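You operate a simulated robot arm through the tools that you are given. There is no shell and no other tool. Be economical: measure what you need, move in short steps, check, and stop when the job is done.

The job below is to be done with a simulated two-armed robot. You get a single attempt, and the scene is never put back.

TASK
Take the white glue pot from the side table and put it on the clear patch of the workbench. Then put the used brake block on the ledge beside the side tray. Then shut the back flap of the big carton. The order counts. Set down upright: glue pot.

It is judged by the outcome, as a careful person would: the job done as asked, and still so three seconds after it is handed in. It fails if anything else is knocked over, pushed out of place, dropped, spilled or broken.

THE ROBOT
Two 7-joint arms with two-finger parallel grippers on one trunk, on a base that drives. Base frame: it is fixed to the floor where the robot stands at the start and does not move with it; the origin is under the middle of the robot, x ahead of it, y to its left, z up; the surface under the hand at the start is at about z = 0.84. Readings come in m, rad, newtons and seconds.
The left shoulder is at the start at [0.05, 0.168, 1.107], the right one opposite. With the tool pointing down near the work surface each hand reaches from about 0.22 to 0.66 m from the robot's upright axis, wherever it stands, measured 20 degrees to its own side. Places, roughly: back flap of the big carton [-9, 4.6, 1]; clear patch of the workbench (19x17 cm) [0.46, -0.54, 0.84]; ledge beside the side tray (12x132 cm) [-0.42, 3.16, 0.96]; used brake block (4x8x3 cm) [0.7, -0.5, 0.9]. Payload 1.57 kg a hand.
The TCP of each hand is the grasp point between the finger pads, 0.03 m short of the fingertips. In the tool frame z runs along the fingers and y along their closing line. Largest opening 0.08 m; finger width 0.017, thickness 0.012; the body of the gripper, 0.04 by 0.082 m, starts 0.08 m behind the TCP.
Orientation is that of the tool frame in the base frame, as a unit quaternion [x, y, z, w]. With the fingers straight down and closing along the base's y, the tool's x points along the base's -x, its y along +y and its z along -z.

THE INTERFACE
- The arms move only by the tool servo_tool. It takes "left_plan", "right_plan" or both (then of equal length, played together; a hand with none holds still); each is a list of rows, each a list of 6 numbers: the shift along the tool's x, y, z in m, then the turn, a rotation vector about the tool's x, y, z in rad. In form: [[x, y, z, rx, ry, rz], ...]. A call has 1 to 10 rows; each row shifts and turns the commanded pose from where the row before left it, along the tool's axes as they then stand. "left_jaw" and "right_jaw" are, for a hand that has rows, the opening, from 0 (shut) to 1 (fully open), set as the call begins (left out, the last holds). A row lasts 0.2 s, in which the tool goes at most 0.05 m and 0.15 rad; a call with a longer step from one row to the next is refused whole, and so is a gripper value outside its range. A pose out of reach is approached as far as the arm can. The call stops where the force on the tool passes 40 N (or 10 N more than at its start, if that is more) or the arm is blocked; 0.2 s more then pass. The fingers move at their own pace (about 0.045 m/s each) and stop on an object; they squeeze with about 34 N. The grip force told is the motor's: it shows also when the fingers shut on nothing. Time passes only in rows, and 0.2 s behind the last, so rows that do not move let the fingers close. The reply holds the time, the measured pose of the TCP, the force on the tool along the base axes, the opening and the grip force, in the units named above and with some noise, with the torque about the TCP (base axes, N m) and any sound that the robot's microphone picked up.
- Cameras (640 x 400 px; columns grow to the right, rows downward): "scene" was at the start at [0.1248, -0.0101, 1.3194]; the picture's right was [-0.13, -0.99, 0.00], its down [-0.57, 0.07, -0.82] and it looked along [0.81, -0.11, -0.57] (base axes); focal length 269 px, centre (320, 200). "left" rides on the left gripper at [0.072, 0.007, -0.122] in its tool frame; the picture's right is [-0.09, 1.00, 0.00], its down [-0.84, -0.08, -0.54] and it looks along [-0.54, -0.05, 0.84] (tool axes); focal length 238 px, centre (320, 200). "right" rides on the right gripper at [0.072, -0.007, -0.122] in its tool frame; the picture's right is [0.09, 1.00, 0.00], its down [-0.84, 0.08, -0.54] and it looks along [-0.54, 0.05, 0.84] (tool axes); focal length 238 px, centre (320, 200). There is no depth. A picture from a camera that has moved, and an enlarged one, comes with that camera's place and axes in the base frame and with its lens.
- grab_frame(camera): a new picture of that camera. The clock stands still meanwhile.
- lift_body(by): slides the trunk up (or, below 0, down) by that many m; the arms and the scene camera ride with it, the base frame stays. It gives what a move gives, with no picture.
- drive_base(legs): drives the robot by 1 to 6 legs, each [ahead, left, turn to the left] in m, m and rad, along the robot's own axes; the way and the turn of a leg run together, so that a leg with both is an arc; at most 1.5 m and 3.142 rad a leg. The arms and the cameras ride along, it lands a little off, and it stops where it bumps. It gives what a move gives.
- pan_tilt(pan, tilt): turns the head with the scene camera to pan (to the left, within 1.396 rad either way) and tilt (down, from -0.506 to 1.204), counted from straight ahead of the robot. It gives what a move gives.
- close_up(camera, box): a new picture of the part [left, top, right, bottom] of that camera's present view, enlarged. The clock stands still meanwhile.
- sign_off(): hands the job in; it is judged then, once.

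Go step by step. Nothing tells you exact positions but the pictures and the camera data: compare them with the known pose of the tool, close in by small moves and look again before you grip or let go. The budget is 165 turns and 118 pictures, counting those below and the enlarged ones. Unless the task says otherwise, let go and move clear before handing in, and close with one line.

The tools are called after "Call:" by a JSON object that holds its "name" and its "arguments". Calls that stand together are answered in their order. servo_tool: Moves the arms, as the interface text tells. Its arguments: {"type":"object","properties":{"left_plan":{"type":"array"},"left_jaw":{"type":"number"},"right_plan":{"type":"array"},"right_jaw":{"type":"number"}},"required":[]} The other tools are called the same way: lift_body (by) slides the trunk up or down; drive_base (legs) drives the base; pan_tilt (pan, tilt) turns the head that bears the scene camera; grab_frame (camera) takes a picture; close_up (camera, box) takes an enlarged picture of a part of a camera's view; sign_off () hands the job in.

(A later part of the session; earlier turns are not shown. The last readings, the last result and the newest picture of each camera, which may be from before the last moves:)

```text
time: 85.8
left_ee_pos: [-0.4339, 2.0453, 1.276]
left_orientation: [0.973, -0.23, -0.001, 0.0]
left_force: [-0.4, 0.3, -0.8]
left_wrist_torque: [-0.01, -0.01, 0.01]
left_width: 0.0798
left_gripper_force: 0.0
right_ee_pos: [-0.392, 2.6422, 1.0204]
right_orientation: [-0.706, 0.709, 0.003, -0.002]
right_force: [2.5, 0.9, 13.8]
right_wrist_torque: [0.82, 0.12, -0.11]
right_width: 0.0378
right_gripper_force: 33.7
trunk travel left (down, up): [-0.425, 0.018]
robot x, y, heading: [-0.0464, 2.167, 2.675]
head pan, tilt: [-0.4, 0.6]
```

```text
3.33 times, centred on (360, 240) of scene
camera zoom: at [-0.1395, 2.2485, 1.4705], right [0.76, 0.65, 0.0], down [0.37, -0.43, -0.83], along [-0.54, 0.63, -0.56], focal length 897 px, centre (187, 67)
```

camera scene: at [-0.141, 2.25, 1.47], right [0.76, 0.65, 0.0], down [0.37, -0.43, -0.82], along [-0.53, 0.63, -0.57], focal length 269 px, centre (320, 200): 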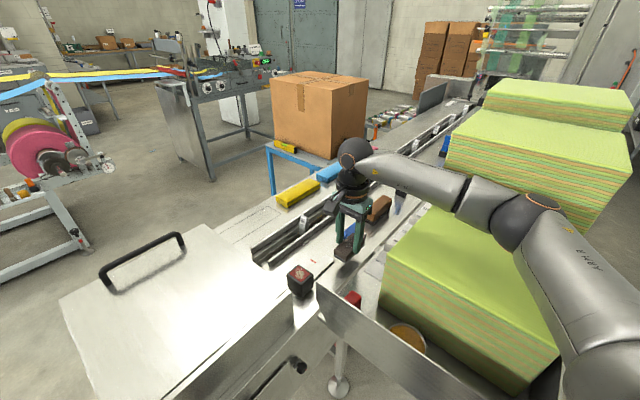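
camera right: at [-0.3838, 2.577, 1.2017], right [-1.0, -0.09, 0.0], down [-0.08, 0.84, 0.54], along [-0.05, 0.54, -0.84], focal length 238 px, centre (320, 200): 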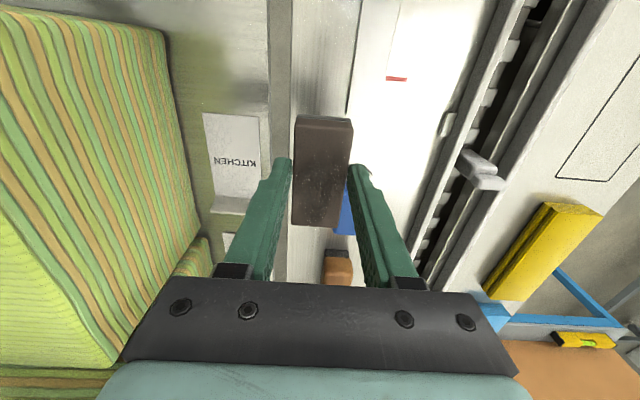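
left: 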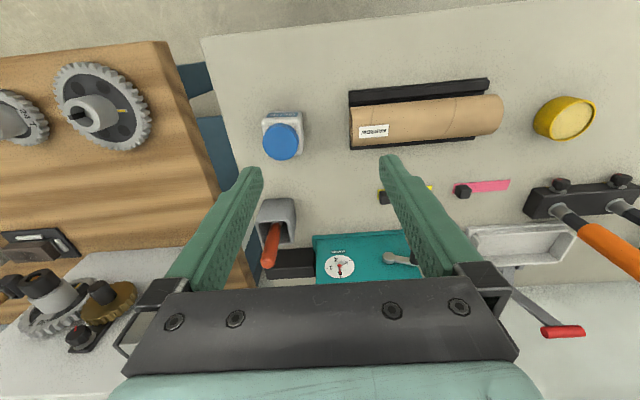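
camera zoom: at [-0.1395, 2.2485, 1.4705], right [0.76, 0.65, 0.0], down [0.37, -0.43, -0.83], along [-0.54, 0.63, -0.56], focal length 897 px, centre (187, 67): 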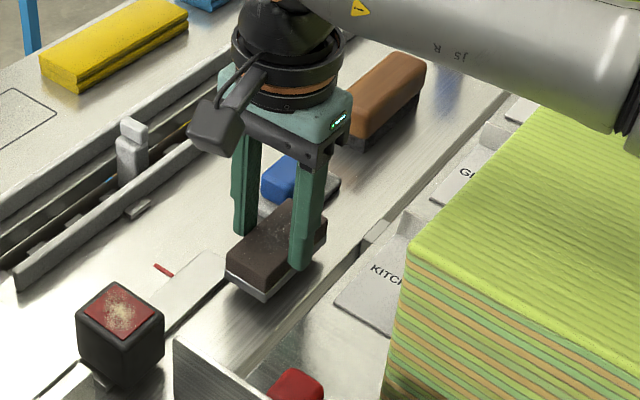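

Contact came early, with a torque that says the block's far end is resting on something, most likely the blue pad's corner. I'll lift 1 cm and look.

Call:
{"name": "servo_tool", "arguments": {"right_plan": [[0, 0, -0.01, 0, 0, 0], [0, 0, -0.005, 0, 0, 0], [0, 0, 0, 0, 0, 0]]}}

Call:
{"name": "close_up", "arguments": {"camera": "right", "box": [230, 80, 430, 260]}}

Call:
{"name": "close_up", "arguments": {"camera": "scene", "box": [320, 200, 400, 270]}}

```text
time: 86.7
left_ee_pos: [-0.435, 2.0469, 1.276]
left_orientation: [0.973, -0.23, 0.0, 0.0]
left_force: [-0.3, -1.0, 0.7]
left_wrist_torque: [0.03, -0.02, 0.01]
left_width: 0.0798
left_gripper_force: 0.0
right_ee_pos: [-0.3909, 2.6424, 1.0319]
right_orientation: [-0.706, 0.708, 0.0, -0.001]
right_force: [-0.8, 0.8, -2.2]
right_wrist_torque: [-0.06, -0.01, -0.02]
right_width: 0.0376
right_gripper_force: 34.0
trunk travel left (down, up): [-0.425, 0.018]
robot x, y, heading: [-0.044, 2.1647, 2.675]
head pan, tilt: [-0.4, 0.6]
```

```text
2.22 times, centred on (330, 170) of right
camera zoom: at [-0.3842, 2.5708, 1.1533], right [-1.0, -0.09, 0.0], down [-0.08, 0.84, 0.54], along [-0.05, 0.54, -0.84], focal length 530 px, centre (298, 267)
```

zoom: 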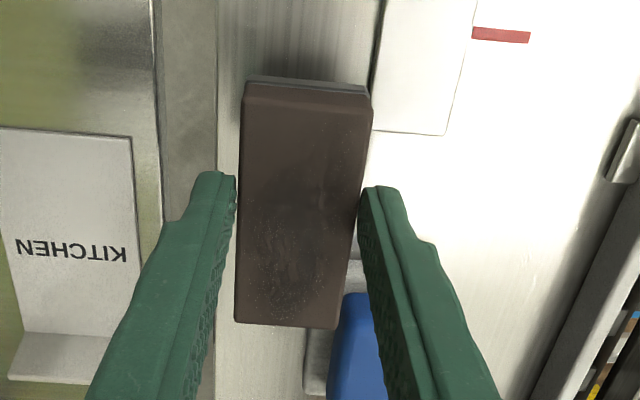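

```text
5.71 times, centred on (360, 235) of scene
camera zoom: at [-0.1411, 2.2502, 1.4699], right [0.76, 0.65, 0.0], down [0.37, -0.43, -0.82], along [-0.53, 0.63, -0.57], focal length 1537 px, centre (91, 0)
```

zoom: 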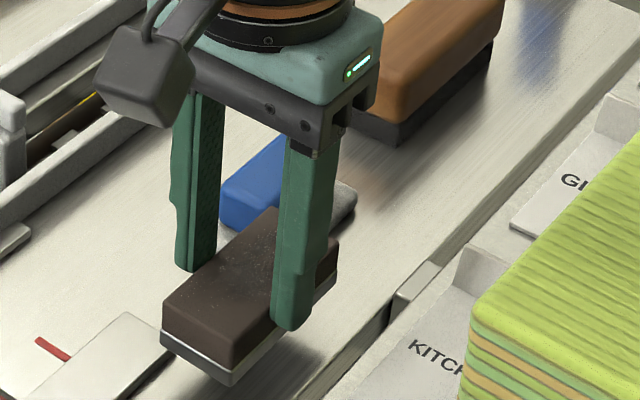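

The block's far corner was overlapping the pad. I'll shift 17 mm back along -y and 3 mm toward the aisle, then lower again.

Call:
{"name": "servo_tool", "arguments": {"right_plan": [[0.0175, -0.003, 0, 0, 0, 0], [0, 0, 0.008, 0, 0, 0], [0, 0, 0, 0, 0, 0]]}}

Call:
{"name": "servo_tool", "arguments": {"right_plan": [[0, 0, 0.004, 0, 0, 0], [0, 0, 0, 0, 0, 0]]}}

Call:
{"name": "close_up", "arguments": {"camera": "scene", "box": [320, 200, 400, 270]}}

```text
time: 87.5
left_ee_pos: [-0.4358, 2.0456, 1.2743]
left_orientation: [0.973, -0.23, -0.001, -0.001]
left_force: [-1.0, 0.5, -0.4]
left_wrist_torque: [-0.02, 0.02, -0.04]
left_width: 0.0799
left_gripper_force: 0.0
right_ee_pos: [-0.3889, 2.624, 1.0253]
right_orientation: [-0.707, 0.708, -0.001, -0.001]
right_force: [-0.2, -0.5, -3.0]
right_wrist_torque: [-0.05, 0.01, -0.01]
right_width: 0.0377
right_gripper_force: 33.7
trunk travel left (down, up): [-0.425, 0.018]
robot x, y, heading: [-0.045, 2.1643, 2.679]
head pan, tilt: [-0.4, 0.6]
```

```text
time: 88.0
left_ee_pos: [-0.4361, 2.0469, 1.2755]
left_orientation: [0.973, -0.23, 0.0, -0.001]
left_force: [-0.8, -0.1, 0.1]
left_wrist_torque: [0.03, 0.03, -0.01]
left_width: 0.0799
left_gripper_force: 0.1
right_ee_pos: [-0.3887, 2.6253, 1.0188]
right_orientation: [-0.706, 0.708, 0.0, -0.002]
right_force: [-0.4, 0.3, -2.1]
right_wrist_torque: [0.02, -0.01, 0.01]
right_width: 0.0375
right_gripper_force: 33.5
trunk travel left (down, up): [-0.425, 0.018]
robot x, y, heading: [-0.0476, 2.1605, 2.676]
head pan, tilt: [-0.4, 0.6]
```

```text
5.71 times, centred on (360, 235) of scene
camera zoom: at [-0.1411, 2.2501, 1.47], right [0.76, 0.65, 0.0], down [0.37, -0.43, -0.82], along [-0.53, 0.63, -0.57], focal length 1537 px, centre (91, 0)
```

zoom: 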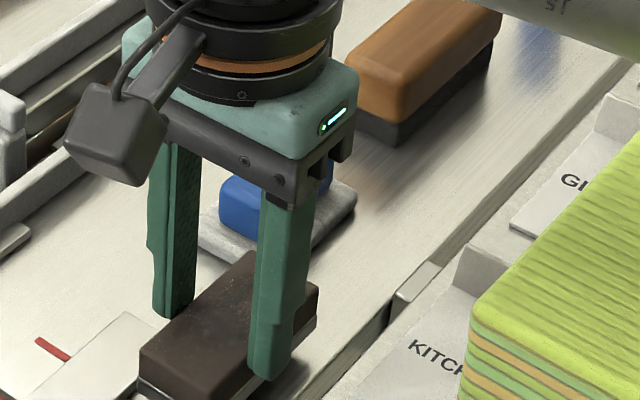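

No contact now. Continuing down in 3–4 mm steps.

Call:
{"name": "servo_tool", "arguments": {"right_plan": [[0, 0, 0.004, 0, 0, 0], [0, 0, 0, 0, 0, 0]]}}

Call:
{"name": "servo_tool", "arguments": {"right_plan": [[0, 0, 0.003, 0, 0, 0], [0, 0, 0, 0, 0, 0]]}}

```text
time: 88.7
left_ee_pos: [-0.4352, 2.0459, 1.2755]
left_orientation: [0.973, -0.23, -0.002, 0.0]
left_force: [0.3, 0.3, 0.5]
left_wrist_torque: [0.0, -0.02, 0.03]
left_width: 0.0802
left_gripper_force: 0.1
right_ee_pos: [-0.3894, 2.6252, 1.016]
right_orientation: [-0.706, 0.708, 0.0, -0.001]
right_force: [-0.5, 0.6, -2.4]
right_wrist_torque: [-0.01, -0.01, -0.01]
right_width: 0.0375
right_gripper_force: 34.3
trunk travel left (down, up): [-0.425, 0.018]
robot x, y, heading: [-0.049, 2.1648, 2.675]
head pan, tilt: [-0.4, 0.6]
```

```text
time: 89.2
left_ee_pos: [-0.4354, 2.0468, 1.2755]
left_orientation: [0.973, -0.23, 0.0, 0.0]
left_force: [0.4, 0.1, -0.3]
left_wrist_torque: [0.0, -0.02, 0.01]
left_width: 0.0799
left_gripper_force: 0.1
right_ee_pos: [-0.3887, 2.6237, 1.012]
right_orientation: [-0.706, 0.708, 0.0, -0.001]
right_force: [0.5, -0.4, -2.4]
right_wrist_torque: [-0.03, -0.03, 0.02]
right_width: 0.0376
right_gripper_force: 34.3
trunk travel left (down, up): [-0.425, 0.018]
robot x, y, heading: [-0.0459, 2.163, 2.673]
head pan, tilt: [-0.4, 0.6]
```

Call:
{"name": "servo_tool", "arguments": {"right_plan": [[0, 0, 0.003, 0, 0, 0], [0, 0, 0, 0, 0, 0]]}}

Call:
{"name": "close_up", "arguments": {"camera": "right", "box": [230, 80, 430, 260]}}

Call:
{"name": "close_up", "arguments": {"camera": "scene", "box": [300, 210, 390, 290]}}

```text
time: 89.8
left_ee_pos: [-0.4359, 2.0469, 1.2752]
left_orientation: [0.973, -0.23, 0.0, 0.0]
left_force: [0.2, 0.7, 0.1]
left_wrist_torque: [0.02, 0.0, 0.01]
left_width: 0.0801
left_gripper_force: 0.0
right_ee_pos: [-0.3881, 2.6242, 1.0098]
right_orientation: [0.707, -0.707, 0.0, 0.001]
right_force: [-0.4, -0.1, -1.6]
right_wrist_torque: [-0.02, -0.02, 0.03]
right_width: 0.0373
right_gripper_force: 34.1
trunk travel left (down, up): [-0.425, 0.018]
robot x, y, heading: [-0.0455, 2.1607, 2.678]
head pan, tilt: [-0.4, 0.6]
```

```text
2.22 times, centred on (330, 170) of right
camera zoom: at [-0.3811, 2.5534, 1.1312], right [-1.0, -0.09, 0.0], down [-0.08, 0.84, 0.54], along [-0.05, 0.54, -0.84], focal length 530 px, centre (298, 267)
```

zoom: 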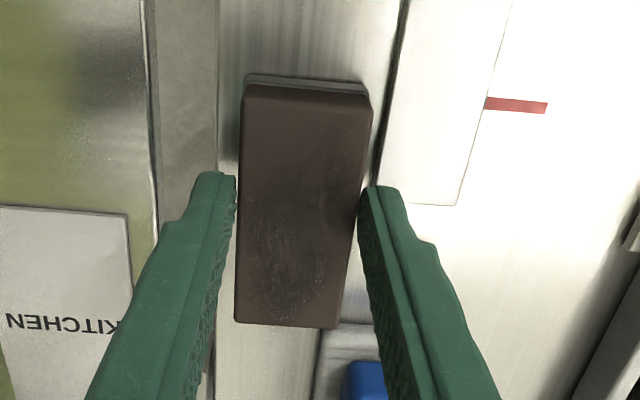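

```text
5.00 times, centred on (345, 250) of scene
camera zoom: at [-0.1411, 2.2501, 1.47], right [0.76, 0.65, 0.0], down [0.37, -0.43, -0.82], along [-0.53, 0.63, -0.57], focal length 1345 px, centre (195, -50)
```

zoom: 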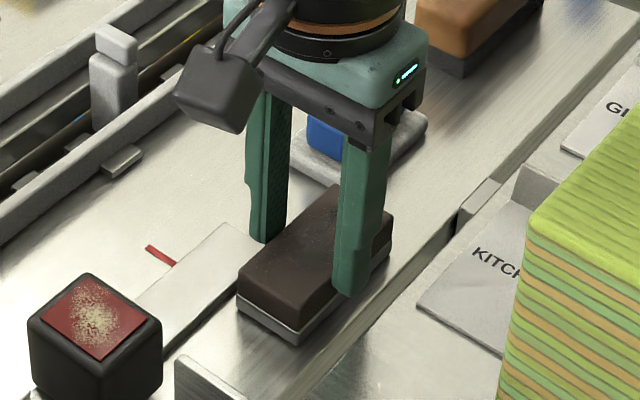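

Call:
{"name": "servo_tool", "arguments": {"right_plan": [[0, 0, 0.003, 0, 0, 0], [0, 0, 0, 0, 0, 0]]}}

Call:
{"name": "servo_tool", "arguments": {"right_plan": [[0, 0, 0.002, 0, 0, 0], [0, 0, 0, 0, 0, 0]]}}

```text
time: 90.5
left_ee_pos: [-0.4342, 2.0457, 1.2765]
left_orientation: [0.973, -0.231, -0.001, 0.0]
left_force: [-0.6, 0.4, -0.4]
left_wrist_torque: [-0.01, 0.03, 0.01]
left_width: 0.0799
left_gripper_force: 0.0
right_ee_pos: [-0.3868, 2.6256, 1.0086]
right_orientation: [-0.706, 0.708, 0.001, -0.002]
right_force: [0.2, -0.1, 7.4]
right_wrist_torque: [0.45, -0.19, 0.0]
right_width: 0.0375
right_gripper_force: 33.6
trunk travel left (down, up): [-0.425, 0.018]
robot x, y, heading: [-0.0428, 2.1644, 2.681]
head pan, tilt: [-0.4, 0.6]
```

```text
time: 91.0
left_ee_pos: [-0.4341, 2.0455, 1.2775]
left_orientation: [0.973, -0.23, -0.001, -0.002]
left_force: [-0.2, 0.1, -0.1]
left_wrist_torque: [0.03, 0.0, 0.0]
left_width: 0.08
left_gripper_force: 0.0
right_ee_pos: [-0.3878, 2.6259, 1.0092]
right_orientation: [-0.706, 0.709, 0.003, -0.002]
right_force: [-1.8, 3.7, 23.7]
right_wrist_torque: [0.2, -0.42, 0.13]
right_width: 0.0374
right_gripper_force: 33.9
trunk travel left (down, up): [-0.425, 0.018]
robot x, y, heading: [-0.0424, 2.1643, 2.675]
head pan, tilt: [-0.4, 0.6]
```

The block is resting on the deck. I'll open the jaws partway and rise.

Call:
{"name": "servo_tool", "arguments": {"right_plan": [[0, 0, -0.001, 0, 0, 0], [0, 0, 0, 0, 0, 0], [0, 0, 0, 0, 0, 0]], "right_jaw": 0.75}}

Call:
{"name": "servo_tool", "arguments": {"right_plan": [[0, 0, -0.015, 0, 0, 0], [0, 0, -0.03, 0, 0, 0], [0, 0, -0.04, 0, 0, 0], [0, 0, -0.04, 0, 0, 0], [0, 0, -0.04, 0, 0, 0], [0, 0, -0.04, 0, 0, 0], [0, 0, 0, 0, 0, 0]]}}

Call:
{"name": "close_up", "arguments": {"camera": "scene", "box": [280, 180, 420, 310]}}

Call:
{"name": "grab_frame", "arguments": {"camera": "right"}}

```text
time: 91.8
left_ee_pos: [-0.4354, 2.0463, 1.2766]
left_orientation: [0.973, -0.23, -0.001, 0.0]
left_force: [0.8, -0.6, -0.2]
left_wrist_torque: [0.02, -0.01, 0.0]
left_width: 0.0798
left_gripper_force: 0.2
right_ee_pos: [-0.3869, 2.6253, 1.0055]
right_orientation: [-0.707, 0.708, 0.0, -0.001]
right_force: [-0.3, 0.7, 0.2]
right_wrist_torque: [0.03, 0.01, -0.02]
right_width: 0.06
right_gripper_force: 0.2
trunk travel left (down, up): [-0.425, 0.018]
robot x, y, heading: [-0.0419, 2.1616, 2.678]
head pan, tilt: [-0.4, 0.6]
```

```text
time: 93.5
left_ee_pos: [-0.4365, 2.0466, 1.2761]
left_orientation: [0.973, -0.23, 0.0, 0.0]
left_force: [0.5, -0.2, 0.9]
left_wrist_torque: [-0.01, -0.01, 0.02]
left_width: 0.0799
left_gripper_force: 0.1
right_ee_pos: [-0.388, 2.6254, 1.2119]
right_orientation: [-0.706, 0.708, -0.001, 0.0]
right_force: [0.1, 0.6, 0.7]
right_wrist_torque: [-0.02, 0.0, 0.01]
right_width: 0.0602
right_gripper_force: 0.0
trunk travel left (down, up): [-0.425, 0.018]
robot x, y, heading: [-0.0468, 2.1639, 2.678]
head pan, tilt: [-0.4, 0.6]
```

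```text
3.08 times, centred on (350, 245) of scene
camera zoom: at [-0.1411, 2.2503, 1.4699], right [0.76, 0.65, 0.0], down [0.37, -0.43, -0.82], along [-0.53, 0.63, -0.57], focal length 828 px, centre (228, 62)
```

zoom: 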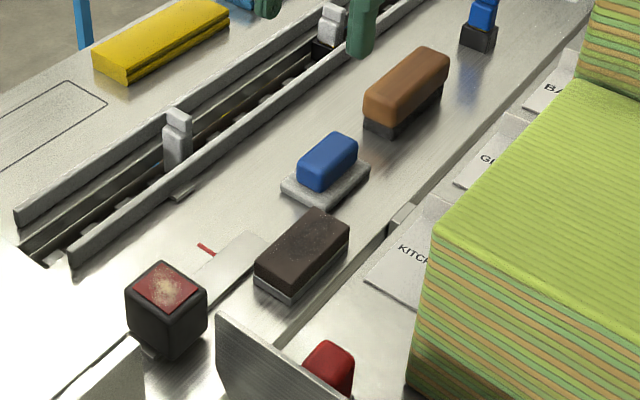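

```text
46 pictures are left
camera right: at [-0.3813, 2.5536, 1.3336], right [-1.0, -0.09, 0.0], down [-0.08, 0.84, 0.54], along [-0.05, 0.54, -0.84], focal length 238 px, centre (320, 200)
```

right: 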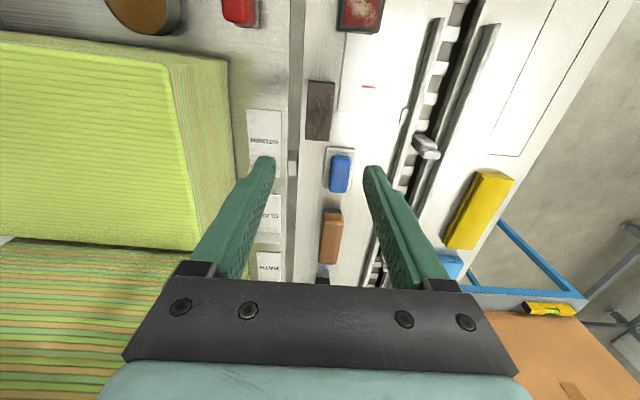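

The block lies flat and clear on the ledge. Now I'll pull the right hand back in, leave the aisle, and look for the big carton near [-9, 4.6].

Call:
{"name": "servo_tool", "arguments": {"right_plan": [[0.03, -0.025, -0.02, 0, 0, 0], [0.032, -0.027, -0.02, 0, 0, 0], [0.032, -0.027, 0, 0, 0, 0], [0.032, -0.027, 0, 0, 0, 0], [0.032, -0.027, 0, 0, 0, 0], [0, 0, 0, 0, 0, 0]]}}

Call:
{"name": "drive_base", "arguments": {"legs": [[-0.25, 0.5, 0], [0, 0, 0.463], [0.75, 0, 0]]}}

Call:
{"name": "pan_tilt", "arguments": {"pan": -0.2, "tilt": 0.25}}

Call:
{"name": "grab_frame", "arguments": {"camera": "scene"}}

```text
time: 94.8
left_ee_pos: [-0.4364, 2.0468, 1.2758]
left_orientation: [0.973, -0.23, 0.0, 0.0]
left_force: [-0.4, -0.6, 0.0]
left_wrist_torque: [-0.01, -0.03, 0.0]
left_width: 0.0801
left_gripper_force: 0.1
right_ee_pos: [-0.2534, 2.4643, 1.2497]
right_orientation: [-0.706, 0.708, -0.001, -0.001]
right_force: [0.2, 1.1, -0.3]
right_wrist_torque: [-0.02, -0.02, 0.02]
right_width: 0.0602
right_gripper_force: 0.1
trunk travel left (down, up): [-0.425, 0.018]
robot x, y, heading: [-0.0466, 2.1644, 2.675]
head pan, tilt: [-0.4, 0.6]
```

```text
time: 104.7
left_ee_pos: [-1.0772, 1.3113, 1.2757]
left_orientation: [1.0, 0.008, -0.001, 0.0]
left_force: [0.4, 0.6, -0.4]
left_wrist_torque: [-0.02, -0.03, 0.0]
left_width: 0.08
left_gripper_force: 0.1
right_ee_pos: [-1.1118, 1.7648, 1.2519]
right_orientation: [0.855, -0.519, 0.001, 0.0]
right_force: [-0.4, 0.8, -0.6]
right_wrist_torque: [-0.01, -0.02, 0.02]
right_width: 0.0601
right_gripper_force: 0.1
trunk travel left (down, up): [-0.425, 0.018]
robot x, y, heading: [-0.7878, 1.5916, -3.122]
head pan, tilt: [-0.4, 0.6]
```

```text
time: 105.5
left_ee_pos: [-1.0792, 1.3118, 1.2758]
left_orientation: [1.0, 0.009, -0.001, 0.0]
left_force: [0.0, 0.1, 0.1]
left_wrist_torque: [0.01, 0.0, 0.01]
left_width: 0.0801
left_gripper_force: 0.1
right_ee_pos: [-1.1105, 1.7644, 1.2522]
right_orientation: [0.855, -0.519, 0.0, 0.0]
right_force: [0.0, 0.2, 0.5]
right_wrist_torque: [-0.01, -0.02, 0.03]
right_width: 0.0599
right_gripper_force: 0.0
trunk travel left (down, up): [-0.425, 0.018]
robot x, y, heading: [-0.7843, 1.5928, -3.123]
head pan, tilt: [-0.201, 0.25]
```

```text
45 pictures are left
camera scene: at [-0.9211, 1.6132, 1.5021], right [0.18, 0.98, 0.0], down [0.24, -0.05, -0.97], along [-0.95, 0.18, -0.25], focal length 269 px, centre (320, 200)
```

scene: 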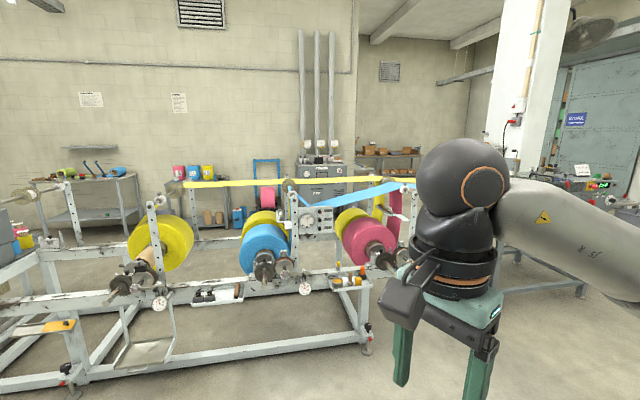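

Arms block the view to the front right. I'll lower both hands for travel and look toward the passage.

Call:
{"name": "servo_tool", "arguments": {"right_plan": [[0, 0, 0.045, 0, 0, 0], [0, 0, 0.045, 0, 0, 0], [0, 0, 0.045, 0, 0, 0], [0, 0, 0.045, 0, 0, 0], [0, 0, 0.045, 0, 0, 0], [0, 0, 0.045, 0, 0, 0], [0, 0, 0, 0, 0, 0]], "left_plan": [[0, 0, 0.045, 0, 0, 0], [0, 0, 0.045, 0, 0, 0], [0, 0, 0.045, 0, 0, 0], [0, 0, 0.045, 0, 0, 0], [0, 0, 0.045, 0, 0, 0], [0, 0, 0.045, 0, 0, 0], [0, 0, 0, 0, 0, 0]]}}

Call:
{"name": "pan_tilt", "arguments": {"pan": -0.5, "tilt": 0.25}}

Call:
{"name": "grab_frame", "arguments": {"camera": "scene"}}

```text
time: 107.2
left_ee_pos: [-1.0787, 1.3084, 1.0047]
left_orientation: [1.0, 0.009, -0.001, 0.0]
left_force: [-0.3, -1.0, -0.5]
left_wrist_torque: [-0.01, -0.01, 0.0]
left_width: 0.0799
left_gripper_force: 0.1
right_ee_pos: [-1.1113, 1.7661, 0.9814]
right_orientation: [0.855, -0.519, 0.0, 0.001]
right_force: [0.7, -0.3, 0.4]
right_wrist_torque: [0.01, 0.01, 0.02]
right_width: 0.0599
right_gripper_force: 0.1
trunk travel left (down, up): [-0.425, 0.018]
robot x, y, heading: [-0.7895, 1.5972, -3.126]
head pan, tilt: [-0.201, 0.25]
```

```text
time: 108.0
left_ee_pos: [-1.081, 1.3099, 1.0044]
left_orientation: [1.0, 0.009, 0.0, 0.001]
left_force: [-0.1, -0.4, -0.2]
left_wrist_torque: [-0.01, -0.01, -0.01]
left_width: 0.0799
left_gripper_force: 0.0
right_ee_pos: [-1.1117, 1.7661, 0.982]
right_orientation: [0.855, -0.518, 0.001, 0.001]
right_force: [-0.3, -0.1, 0.5]
right_wrist_torque: [0.02, 0.0, 0.01]
right_width: 0.0599
right_gripper_force: 0.0
trunk travel left (down, up): [-0.425, 0.018]
robot x, y, heading: [-0.7882, 1.5929, -3.129]
head pan, tilt: [-0.499, 0.25]
```

```text
44 pictures are left
camera scene: at [-0.9119, 1.6394, 1.5022], right [0.46, 0.89, 0.0], down [0.22, -0.11, -0.97], along [-0.86, 0.45, -0.25], focal length 269 px, centre (320, 200)
```

scene: 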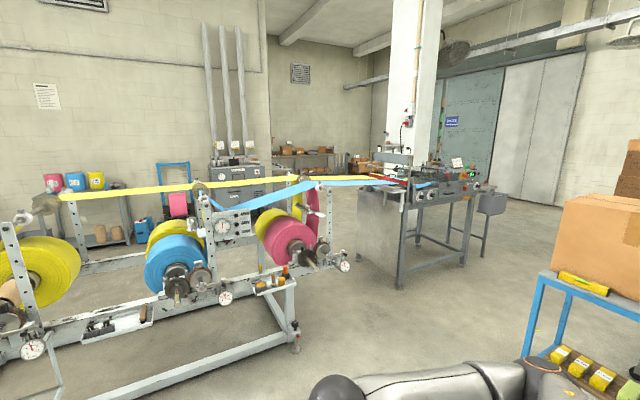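

Call:
{"name": "close_up", "arguments": {"camera": "scene", "box": [220, 110, 420, 230]}}

Call:
{"name": "close_up", "arguments": {"camera": "scene", "box": [340, 110, 640, 310]}}

```text
3.20 times, centred on (320, 170) of scene
camera zoom: at [-0.9119, 1.6394, 1.5022], right [0.46, 0.89, 0.0], down [0.22, -0.11, -0.97], along [-0.86, 0.45, -0.25], focal length 861 px, centre (320, 296)
```

zoom: 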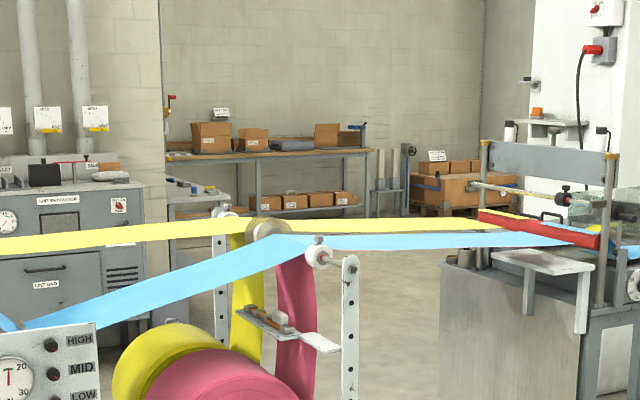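

```text
2.00 times, centred on (490, 210) of scene
camera zoom: at [-0.9119, 1.6394, 1.5022], right [0.46, 0.89, 0.0], down [0.22, -0.11, -0.97], along [-0.86, 0.45, -0.25], focal length 538 px, centre (-20, 180)
```

zoom: 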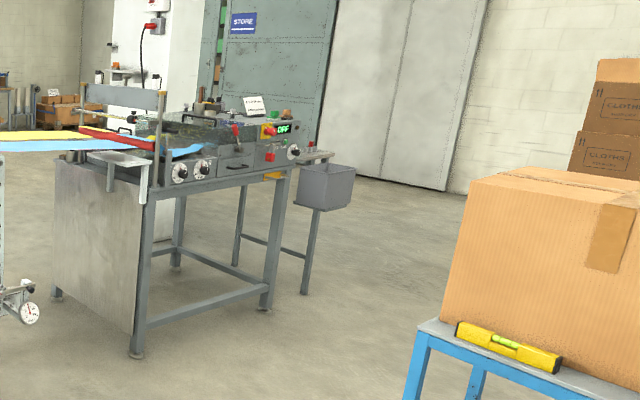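

The table with boxes in the far corner is the goal. The direct way is blocked by the paper webs, so I'll go round the right side of the grey machine, driving up x≈-2. I'll check the gap with the blue cart first.

Call:
{"name": "drive_base", "arguments": {"legs": [[0.75, 0, 0], [0, 0, -1.57]]}}

Call:
{"name": "pan_tilt", "arguments": {"pan": 0.15, "tilt": 0.4}}

Call:
{"name": "grab_frame", "arguments": {"camera": "scene"}}

```text
time: 115.9
left_ee_pos: [-1.815, 1.8825, 1.0051]
left_orientation: [-0.704, 0.71, 0.0, 0.0]
left_force: [0.8, 0.4, -0.1]
left_wrist_torque: [0.02, 0.02, 0.0]
left_width: 0.08
left_gripper_force: 0.0
right_ee_pos: [-1.3596, 1.9029, 0.9816]
right_orientation: [-0.225, 0.974, 0.0, -0.001]
right_force: [-0.4, -0.5, 0.7]
right_wrist_torque: [0.06, -0.01, 0.01]
right_width: 0.06
right_gripper_force: 0.0
trunk travel left (down, up): [-0.425, 0.018]
robot x, y, heading: [-1.5394, 1.5811, 1.562]
head pan, tilt: [-0.499, 0.25]
```

```text
time: 116.9
left_ee_pos: [-1.8165, 1.8824, 1.0053]
left_orientation: [-0.705, 0.709, 0.0, 0.001]
left_force: [0.7, 0.7, 0.2]
left_wrist_torque: [0.0, -0.03, 0.0]
left_width: 0.0798
left_gripper_force: 0.1
right_ee_pos: [-1.3601, 1.9031, 0.983]
right_orientation: [-0.226, 0.974, 0.0, -0.001]
right_force: [0.1, 0.0, -0.1]
right_wrist_torque: [0.01, 0.01, 0.05]
right_width: 0.0597
right_gripper_force: 0.0
trunk travel left (down, up): [-0.425, 0.018]
robot x, y, heading: [-1.5349, 1.5837, 1.563]
head pan, tilt: [0.15, 0.4]
```

```text
41 pictures are left
camera scene: at [-1.5533, 1.7151, 1.4882], right [0.99, 0.14, 0.0], down [0.05, -0.39, -0.92], along [-0.13, 0.91, -0.39], focal length 269 px, centre (320, 200)
```

scene: 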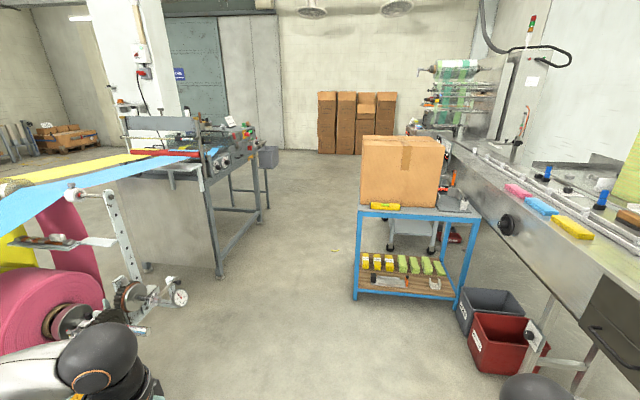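

The gap between cart and machine is about 1.08 m, tight with my elbows out. I'll straighten the right wrist and stretch both hands forward to bring the elbows in.

Call:
{"name": "servo_tool", "arguments": {"right_plan": [[0, 0, -0.02, 0, 0, -0.14], [0, 0, -0.02, 0, 0, -0.14], [0, 0, -0.02, 0, 0, -0.14], [0, 0, -0.02, 0, 0, -0.14], [0, 0, -0.02, 0, 0, -0.14], [0, 0, 0, 0, 0, -0.14], [0, 0, 0, 0, 0, -0.14], [0, 0, 0, 0, 0, -0.137], [0, 0, 0, 0, 0, 0]], "left_plan": [[0, 0, -0.02, 0, 0, 0], [0, 0, -0.02, 0, 0, 0], [-0.045, 0.01, -0.02, 0, 0, 0], [-0.045, 0.01, -0.02, 0, 0, 0], [-0.045, 0.01, -0.01, 0, 0, 0], [-0.045, 0.01, 0, 0, 0, 0], [-0.045, 0.01, 0, 0, 0, 0], [-0.045, 0.01, 0, 0, 0, 0], [0, 0, 0, 0, 0, 0]]}}

Call:
{"name": "servo_tool", "arguments": {"right_plan": [[-0.045, 0, 0, 0, 0, 0], [-0.045, 0, 0, 0, 0, 0], [-0.045, 0, 0, 0, 0, 0], [-0.045, 0, 0, 0, 0, 0], [-0.045, 0, 0, 0, 0, 0], [-0.03, 0, 0, 0, 0, 0], [0, 0, 0, 0, 0, 0]]}}

Call:
{"name": "grab_frame", "arguments": {"camera": "scene"}}

```text
refused: row 3 steps farther than a row can; nothing moved
```

```text
time: 118.5
left_ee_pos: [-1.816, 1.8831, 1.0049]
left_orientation: [-0.705, 0.709, 0.002, 0.001]
left_force: [-0.8, 0.4, -0.5]
left_wrist_torque: [-0.02, -0.02, -0.01]
left_width: 0.08
left_gripper_force: 0.1
right_ee_pos: [-1.1305, 2.0188, 0.9824]
right_orientation: [-0.225, 0.974, 0.0, 0.0]
right_force: [-0.3, 0.1, -0.4]
right_wrist_torque: [-0.02, -0.01, -0.01]
right_width: 0.06
right_gripper_force: 0.1
trunk travel left (down, up): [-0.425, 0.018]
robot x, y, heading: [-1.5356, 1.581, 1.563]
head pan, tilt: [0.15, 0.4]
```

```text
40 pictures are left
camera scene: at [-1.5534, 1.7151, 1.4882], right [0.99, 0.14, 0.0], down [0.06, -0.39, -0.92], along [-0.13, 0.91, -0.39], focal length 269 px, centre (320, 200)
```

scene: 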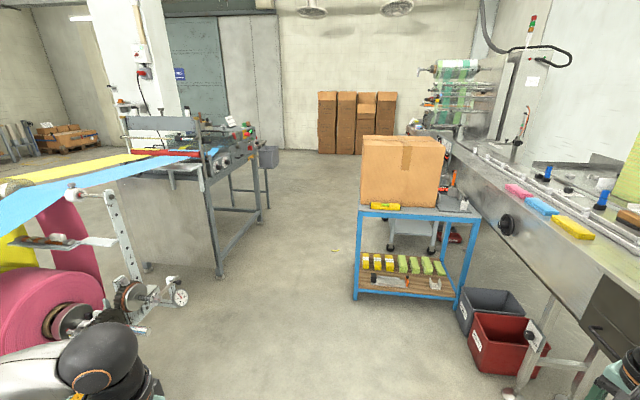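

The first call was refused, so the second moved the right hand sideways, into free space. Redoing this with legal steps.

Call:
{"name": "servo_tool", "arguments": {"right_plan": [[0, 0, -0.02, 0, 0, -0.14], [0, 0, -0.02, 0, 0, -0.14], [0, 0, -0.02, 0, 0, -0.14], [0, 0, -0.02, 0, 0, -0.14], [0, 0, -0.02, 0, 0, -0.14], [0, 0, 0, 0, 0, -0.14], [0, 0, 0, 0, 0, -0.14], [0, 0, 0, 0, 0, -0.137], [0, 0, 0, 0, 0, 0]], "left_plan": [[0, 0, -0.03, 0, 0, 0], [0, 0, -0.03, 0, 0, 0], [-0.04, -0.01, -0.02, 0, 0, 0], [-0.04, -0.01, -0.02, 0, 0, 0], [-0.045, -0.01, 0, 0, 0, 0], [-0.045, -0.01, 0, 0, 0, 0], [-0.045, -0.01, 0, 0, 0, 0], [-0.045, -0.01, 0, 0, 0, 0], [0, 0, 0, 0, 0, 0]]}}

Call:
{"name": "servo_tool", "arguments": {"right_plan": [[-0.025, 0.035, 0, 0, 0, 0], [-0.025, 0.035, 0, 0, 0, 0], [-0.025, 0.035, 0, 0, 0, 0], [-0.025, 0.035, 0, 0, 0, 0], [-0.025, 0.035, 0, 0, 0, 0], [-0.025, 0.035, 0, 0, 0, 0], [-0.03, 0.03, 0, 0, 0, 0], [0, 0, 0, 0, 0, 0]]}}

Call:
{"name": "grab_frame", "arguments": {"camera": "scene"}}

```text
time: 120.5
left_ee_pos: [-1.7577, 2.1422, 1.1069]
left_orientation: [-0.705, 0.709, 0.002, 0.001]
left_force: [-0.5, 0.1, -0.2]
left_wrist_torque: [0.03, -0.04, 0.03]
left_width: 0.0801
left_gripper_force: 0.1
right_ee_pos: [-1.1323, 2.0149, 1.0825]
right_orientation: [0.708, -0.706, 0.0, -0.001]
right_force: [0.5, -0.6, 0.2]
right_wrist_torque: [-0.01, -0.03, -0.04]
right_width: 0.0599
right_gripper_force: 0.1
trunk travel left (down, up): [-0.425, 0.018]
robot x, y, heading: [-1.5417, 1.584, 1.561]
head pan, tilt: [0.15, 0.4]
```

```text
time: 122.3
left_ee_pos: [-1.7576, 2.1429, 1.1064]
left_orientation: [-0.704, 0.71, 0.001, 0.001]
left_force: [-0.4, -0.8, 1.0]
left_wrist_torque: [0.05, 0.03, 0.02]
left_width: 0.0801
left_gripper_force: 0.0
right_ee_pos: [-1.37, 2.1953, 1.0822]
right_orientation: [0.708, -0.706, -0.002, 0.0]
right_force: [0.0, 0.1, 0.0]
right_wrist_torque: [-0.01, 0.0, 0.0]
right_width: 0.0602
right_gripper_force: 0.0
trunk travel left (down, up): [-0.425, 0.018]
robot x, y, heading: [-1.5383, 1.5815, 1.559]
head pan, tilt: [0.15, 0.4]
```

```text
39 pictures are left
camera scene: at [-1.5522, 1.7149, 1.4883], right [0.99, 0.14, 0.0], down [0.05, -0.39, -0.92], along [-0.13, 0.91, -0.39], focal length 269 px, centre (320, 200)
```

scene: 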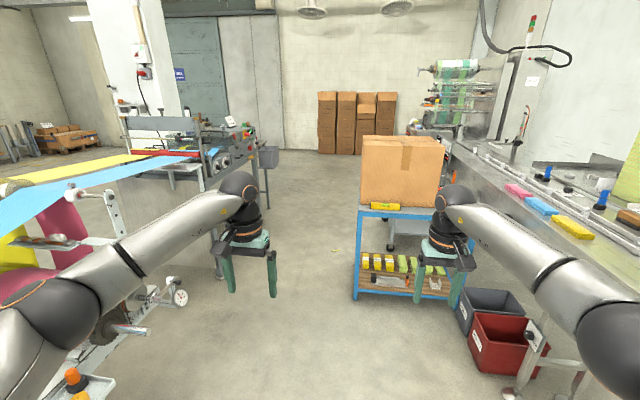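

Elbows are now within about ±0.42 m. I'll drive through the gap, keeping x≈-1.85 past the reel stand and then x≈-2.03.

Call:
{"name": "drive_base", "arguments": {"legs": [[0, 0.31, 0.01], [0.97, 0, 0], [0.35, 0.18, 0], [1.3, 0, 0]]}}

Call:
{"name": "pan_tilt", "arguments": {"pan": 0.9, "tilt": 0.3}}

Call:
{"name": "grab_frame", "arguments": {"camera": "scene"}}

```text
time: 138.5
left_ee_pos: [-2.2386, 4.7631, 1.1066]
left_orientation: [-0.707, 0.707, 0.001, 0.001]
left_force: [-0.1, 0.3, 0.6]
left_wrist_torque: [0.03, -0.03, -0.02]
left_width: 0.0799
left_gripper_force: 0.1
right_ee_pos: [-1.8509, 4.8179, 1.0806]
right_orientation: [0.71, -0.704, 0.0, 0.001]
right_force: [0.3, 0.2, -0.5]
right_wrist_torque: [0.02, -0.04, 0.02]
right_width: 0.06
right_gripper_force: 0.1
trunk travel left (down, up): [-0.425, 0.018]
robot x, y, heading: [-2.0189, 4.1997, 1.565]
head pan, tilt: [0.15, 0.4]
```

```text
time: 139.6
left_ee_pos: [-2.237, 4.7623, 1.1059]
left_orientation: [-0.707, 0.707, 0.0, 0.0]
left_force: [-1.1, 0.6, -0.7]
left_wrist_torque: [-0.01, 0.0, 0.0]
left_width: 0.0799
left_gripper_force: 0.0
right_ee_pos: [-1.8521, 4.8177, 1.0808]
right_orientation: [0.711, -0.703, -0.001, 0.001]
right_force: [-0.2, 0.3, 0.0]
right_wrist_torque: [-0.01, -0.01, 0.0]
right_width: 0.06
right_gripper_force: 0.0
trunk travel left (down, up): [-0.425, 0.018]
robot x, y, heading: [-2.0192, 4.2043, 1.57]
head pan, tilt: [0.901, 0.3]
```

```text
38 pictures are left
camera scene: at [-2.0904, 4.3033, 1.4975], right [0.62, 0.78, 0.0], down [0.23, -0.18, -0.96], along [-0.75, 0.59, -0.3], focal length 269 px, centre (320, 200)
```

scene: 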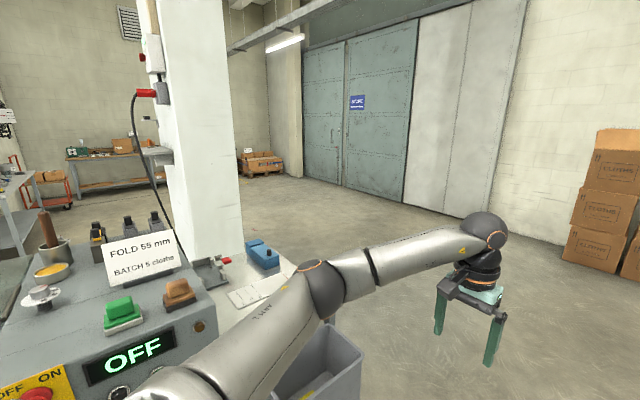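

Passage done. Next: on to y≈5.7, turn left and go west past the pillar, then look at the table.

Call:
{"name": "drive_base", "arguments": {"legs": [[1.5, 0, 0], [0, 0, 1.57], [1.5, 0, 0], [1.2, 0, 0]]}}

Call:
{"name": "pan_tilt", "arguments": {"pan": 0.15, "tilt": 0.25}}

Call:
{"name": "grab_frame", "arguments": {"camera": "scene"}}

```text
time: 163.4
left_ee_pos: [-5.2598, 5.475, 1.1048]
left_orientation: [1.0, -0.003, 0.0, 0.0]
left_force: [-0.9, -0.1, -0.1]
left_wrist_torque: [-0.02, 0.0, 0.03]
left_width: 0.0799
left_gripper_force: 0.1
right_ee_pos: [-5.3127, 5.8611, 1.0812]
right_orientation: [1.0, 0.001, 0.0, 0.0]
right_force: [-0.8, -1.1, 0.1]
right_wrist_torque: [0.02, 0.0, 0.01]
right_width: 0.06
right_gripper_force: 0.1
trunk travel left (down, up): [-0.425, 0.018]
robot x, y, heading: [-4.7003, 5.6943, 3.137]
head pan, tilt: [0.901, 0.3]
```

```text
time: 164.5
left_ee_pos: [-5.2609, 5.4751, 1.1054]
left_orientation: [1.0, -0.003, -0.001, 0.0]
left_force: [0.1, -0.1, 0.0]
left_wrist_torque: [0.02, -0.01, 0.03]
left_width: 0.0798
left_gripper_force: 0.1
right_ee_pos: [-5.313, 5.8615, 1.0824]
right_orientation: [1.0, 0.001, 0.0, 0.0]
right_force: [0.2, -0.3, 0.6]
right_wrist_torque: [0.03, 0.0, 0.0]
right_width: 0.0599
right_gripper_force: 0.0
trunk travel left (down, up): [-0.425, 0.018]
robot x, y, heading: [-4.7013, 5.6932, 3.138]
head pan, tilt: [0.15, 0.25]
```

```text
37 pictures are left
camera scene: at [-4.835, 5.6835, 1.5022], right [-0.14, 0.99, 0.0], down [0.24, 0.04, -0.97], along [-0.96, -0.14, -0.25], focal length 269 px, centre (320, 200)
```

scene: 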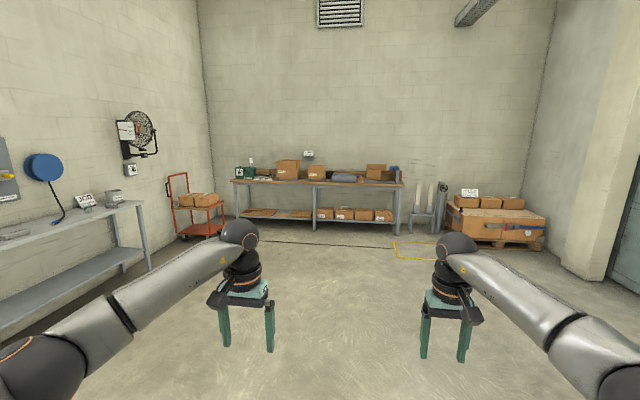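

Call:
{"name": "close_up", "arguments": {"camera": "scene", "box": [220, 140, 420, 240]}}

```text
3.20 times, centred on (320, 190) of scene
camera zoom: at [-4.835, 5.6835, 1.5022], right [-0.14, 0.99, 0.0], down [0.24, 0.04, -0.97], along [-0.96, -0.14, -0.25], focal length 861 px, centre (320, 232)
```

zoom: 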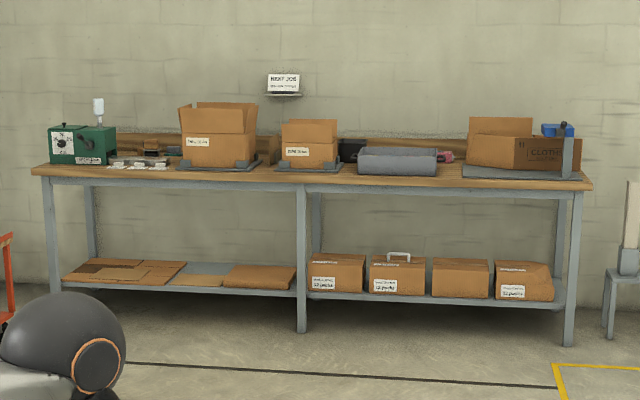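

The big carton is the left of the two open boxes on the table, near y≈4.6. I'll drive up in front of it.

Call:
{"name": "drive_base", "arguments": {"legs": [[1.5, 0, 0], [1.3, 0, 0], [0, 1.05, 0]]}}

Call:
{"name": "pan_tilt", "arguments": {"pan": 0, "tilt": 0.45}}

Call:
{"name": "grab_frame", "arguments": {"camera": "scene"}}

```text
time: 187.2
left_ee_pos: [-8.099, 4.4863, 1.1052]
left_orientation: [1.0, -0.021, -0.001, 0.0]
left_force: [-0.7, -0.6, 0.4]
left_wrist_torque: [0.0, 0.03, 0.0]
left_width: 0.08
left_gripper_force: 0.0
right_ee_pos: [-8.1395, 4.8745, 1.0817]
right_orientation: [1.0, -0.017, -0.001, 0.001]
right_force: [0.7, 0.5, 0.3]
right_wrist_torque: [-0.01, 0.01, -0.02]
right_width: 0.06
right_gripper_force: 0.1
trunk travel left (down, up): [-0.425, 0.018]
robot x, y, heading: [-7.5336, 4.6846, 3.098]
head pan, tilt: [0.15, 0.25]
```

```text
time: 188.0
left_ee_pos: [-8.0994, 4.4866, 1.1057]
left_orientation: [1.0, -0.021, -0.001, 0.0]
left_force: [0.0, 0.4, 0.3]
left_wrist_torque: [-0.01, 0.02, 0.0]
left_width: 0.0797
left_gripper_force: 0.1
right_ee_pos: [-8.139, 4.8742, 1.0821]
right_orientation: [1.0, -0.017, -0.001, 0.001]
right_force: [0.7, -0.5, 0.5]
right_wrist_torque: [0.0, -0.02, -0.02]
right_width: 0.0598
right_gripper_force: 0.1
trunk travel left (down, up): [-0.425, 0.018]
robot x, y, heading: [-7.534, 4.6817, 3.101]
head pan, tilt: [0.0, 0.45]
```

```text
35 pictures are left
camera scene: at [-7.667, 4.693, 1.4836], right [0.04, 1.0, 0.0], down [0.43, -0.02, -0.9], along [-0.9, 0.04, -0.43], focal length 269 px, centre (320, 200)
```

scene: 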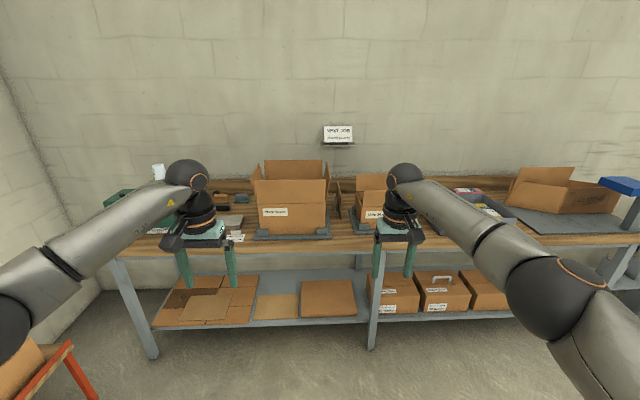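

Call:
{"name": "close_up", "arguments": {"camera": "scene", "box": [220, 130, 380, 250]}}

```text
3.33 times, centred on (300, 190) of scene
camera zoom: at [-7.667, 4.693, 1.4836], right [0.04, 1.0, 0.0], down [0.43, -0.02, -0.9], along [-0.9, 0.04, -0.43], focal length 897 px, centre (387, 233)
```

zoom: 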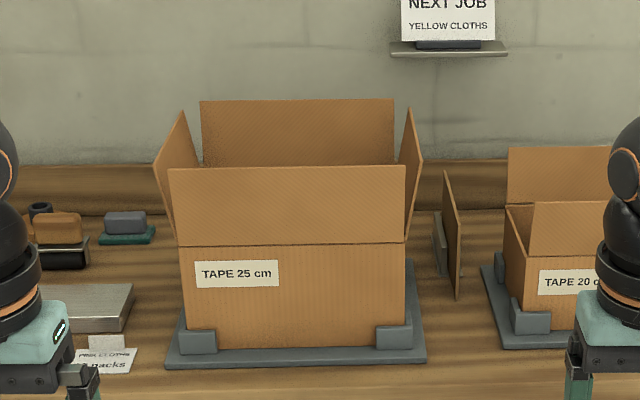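

The big carton has all four flaps up; its back flap spans y≈4.48–4.75 near x≈-8.87, with its top at z≈1.11 and hinge near 1.00. I'll raise and shut the right hand, pull in the left, line up the right shoulder with the carton, and come closer.

Call:
{"name": "servo_tool", "arguments": {"right_plan": [[0, 0, -0.04, 0, 0, 0], [0, 0, -0.045, 0, 0, 0], [0.02, 0, -0.04, 0, 0, 0], [0.02, 0, -0.04, 0, 0, 0], [0.03, 0, -0.035, 0, 0, 0], [0.03, 0, 0, 0, 0, 0], [0, 0, 0, 0, 0, 0]], "left_plan": [[0.03, 0, -0.03, 0, 0, 0], [0.035, 0, -0.03, 0, 0, 0], [0.035, 0, -0.03, 0, 0, 0], [0.035, 0, -0.03, 0, 0, 0], [0.045, 0, 0, 0, 0, 0], [0.045, 0, 0, 0, 0, 0], [0, 0, 0, 0, 0, 0]], "right_jaw": 0}}

Call:
{"name": "drive_base", "arguments": {"legs": [[0, 0.23, 0.04], [0.62, 0, 0]]}}

Call:
{"name": "grab_frame", "arguments": {"camera": "scene"}}

Call:
{"name": "grab_frame", "arguments": {"camera": "right"}}

```text
time: 189.6
left_ee_pos: [-7.8784, 4.4746, 1.2258]
left_orientation: [1.0, -0.021, -0.001, 0.0]
left_force: [0.4, -0.7, 0.3]
left_wrist_torque: [0.0, -0.04, -0.02]
left_width: 0.08
left_gripper_force: 0.1
right_ee_pos: [-8.0992, 4.8699, 1.2828]
right_orientation: [1.0, -0.016, 0.0, 0.0]
right_force: [0.8, -0.5, 0.0]
right_wrist_torque: [-0.02, -0.01, 0.01]
right_width: 0.0
right_gripper_force: 21.2
right hand out of reach, approached as far as the arm can: row 3, 4, 5, 6
trunk travel left (down, up): [-0.425, 0.018]
robot x, y, heading: [-7.5309, 4.6869, 3.093]
head pan, tilt: [0.0, 0.45]
```

```text
time: 195.3
left_ee_pos: [-8.5002, 4.2359, 1.225]
left_orientation: [1.0, -0.008, -0.001, 0.0]
left_force: [-0.3, 0.6, 0.4]
left_wrist_torque: [-0.01, -0.03, -0.01]
left_width: 0.0802
left_gripper_force: 0.0
right_ee_pos: [-8.7318, 4.6265, 1.2831]
right_orientation: [1.0, -0.003, 0.0, 0.0]
right_force: [-0.2, -0.5, -0.4]
right_wrist_torque: [-0.01, 0.02, 0.03]
right_width: 0.0
right_gripper_force: 21.3
trunk travel left (down, up): [-0.425, 0.018]
robot x, y, heading: [-8.1624, 4.4543, 3.122]
head pan, tilt: [0.0, 0.45]
```

```text
33 pictures are left
camera scene: at [-8.2952, 4.4611, 1.4835], right [0.02, 1.0, 0.0], down [0.44, -0.01, -0.9], along [-0.9, 0.02, -0.44], focal length 269 px, centre (320, 200)
```

scene: 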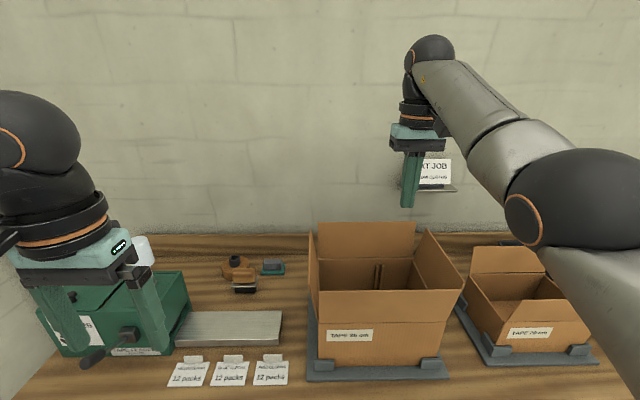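

```text
32 pictures are left
camera right: at [-8.6605, 4.6329, 1.4046], right [0.09, -1.0, 0.0], down [-0.84, -0.07, 0.54], along [-0.54, -0.05, -0.84], focal length 238 px, centre (320, 200)
```

right: 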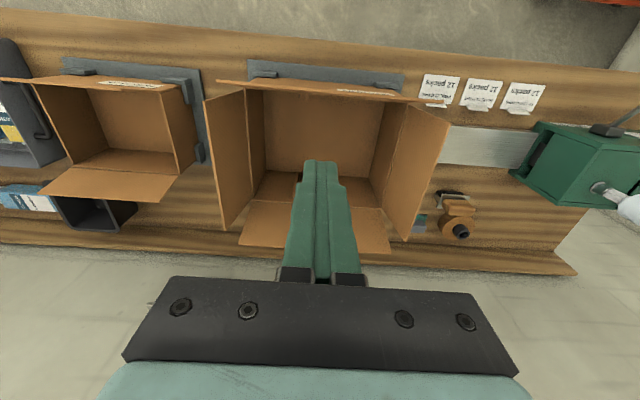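

Triangulating: the back flap's top edge is at x≈-8.98, z≈1.07, with its hinge near z≈0.93; the front flap's top is at x≈-8.71. I need to come closer, so I'll check the base against the table front.

Call:
{"name": "drive_base", "arguments": {"legs": [[0.1, 0, 0.02]]}}

Call:
{"name": "pan_tilt", "arguments": {"pan": 0, "tilt": 1.2}}

Call:
{"name": "grab_frame", "arguments": {"camera": "scene"}}

```text
time: 196.5
left_ee_pos: [-8.5958, 4.2296, 1.2261]
left_orientation: [1.0, 0.002, 0.0, 0.0]
left_force: [0.7, -0.3, 0.0]
left_wrist_torque: [-0.02, 0.0, -0.01]
left_width: 0.0799
left_gripper_force: 0.0
right_ee_pos: [-8.8351, 4.6157, 1.2828]
right_orientation: [1.0, 0.006, 0.001, 0.001]
right_force: [-1.1, -1.1, 0.5]
right_wrist_torque: [0.0, -0.02, 0.0]
right_width: 0.0001
right_gripper_force: 21.5
trunk travel left (down, up): [-0.425, 0.018]
robot x, y, heading: [-8.2556, 4.457, -3.136]
head pan, tilt: [0.0, 0.45]
```

```text
time: 197.6
left_ee_pos: [-8.5933, 4.2302, 1.226]
left_orientation: [1.0, 0.002, -0.001, 0.0]
left_force: [-0.2, -0.4, -0.3]
left_wrist_torque: [0.02, 0.0, 0.01]
left_width: 0.08
left_gripper_force: 0.1
right_ee_pos: [-8.8343, 4.6157, 1.2822]
right_orientation: [1.0, 0.007, 0.0, 0.001]
right_force: [-0.1, 1.0, 0.5]
right_wrist_torque: [0.04, 0.02, 0.03]
right_width: 0.0002
right_gripper_force: 20.9
trunk travel left (down, up): [-0.425, 0.018]
robot x, y, heading: [-8.2635, 4.4584, -3.139]
head pan, tilt: [0.0, 1.201]
```

```text
31 pictures are left
camera scene: at [-8.3575, 4.459, 1.4254], right [0.0, 1.0, 0.0], down [0.93, 0.0, -0.36], along [-0.36, 0.0, -0.93], focal length 269 px, centre (320, 200)
```

scene: 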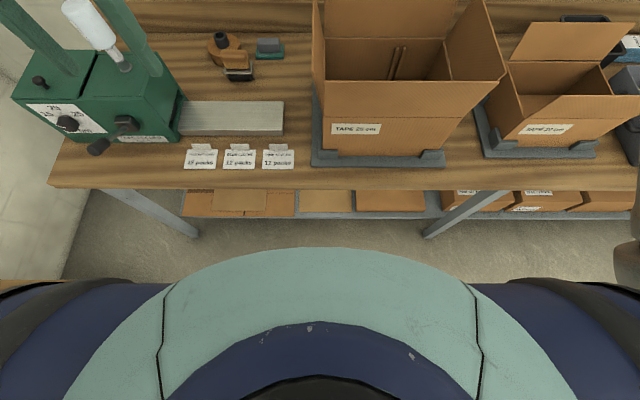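

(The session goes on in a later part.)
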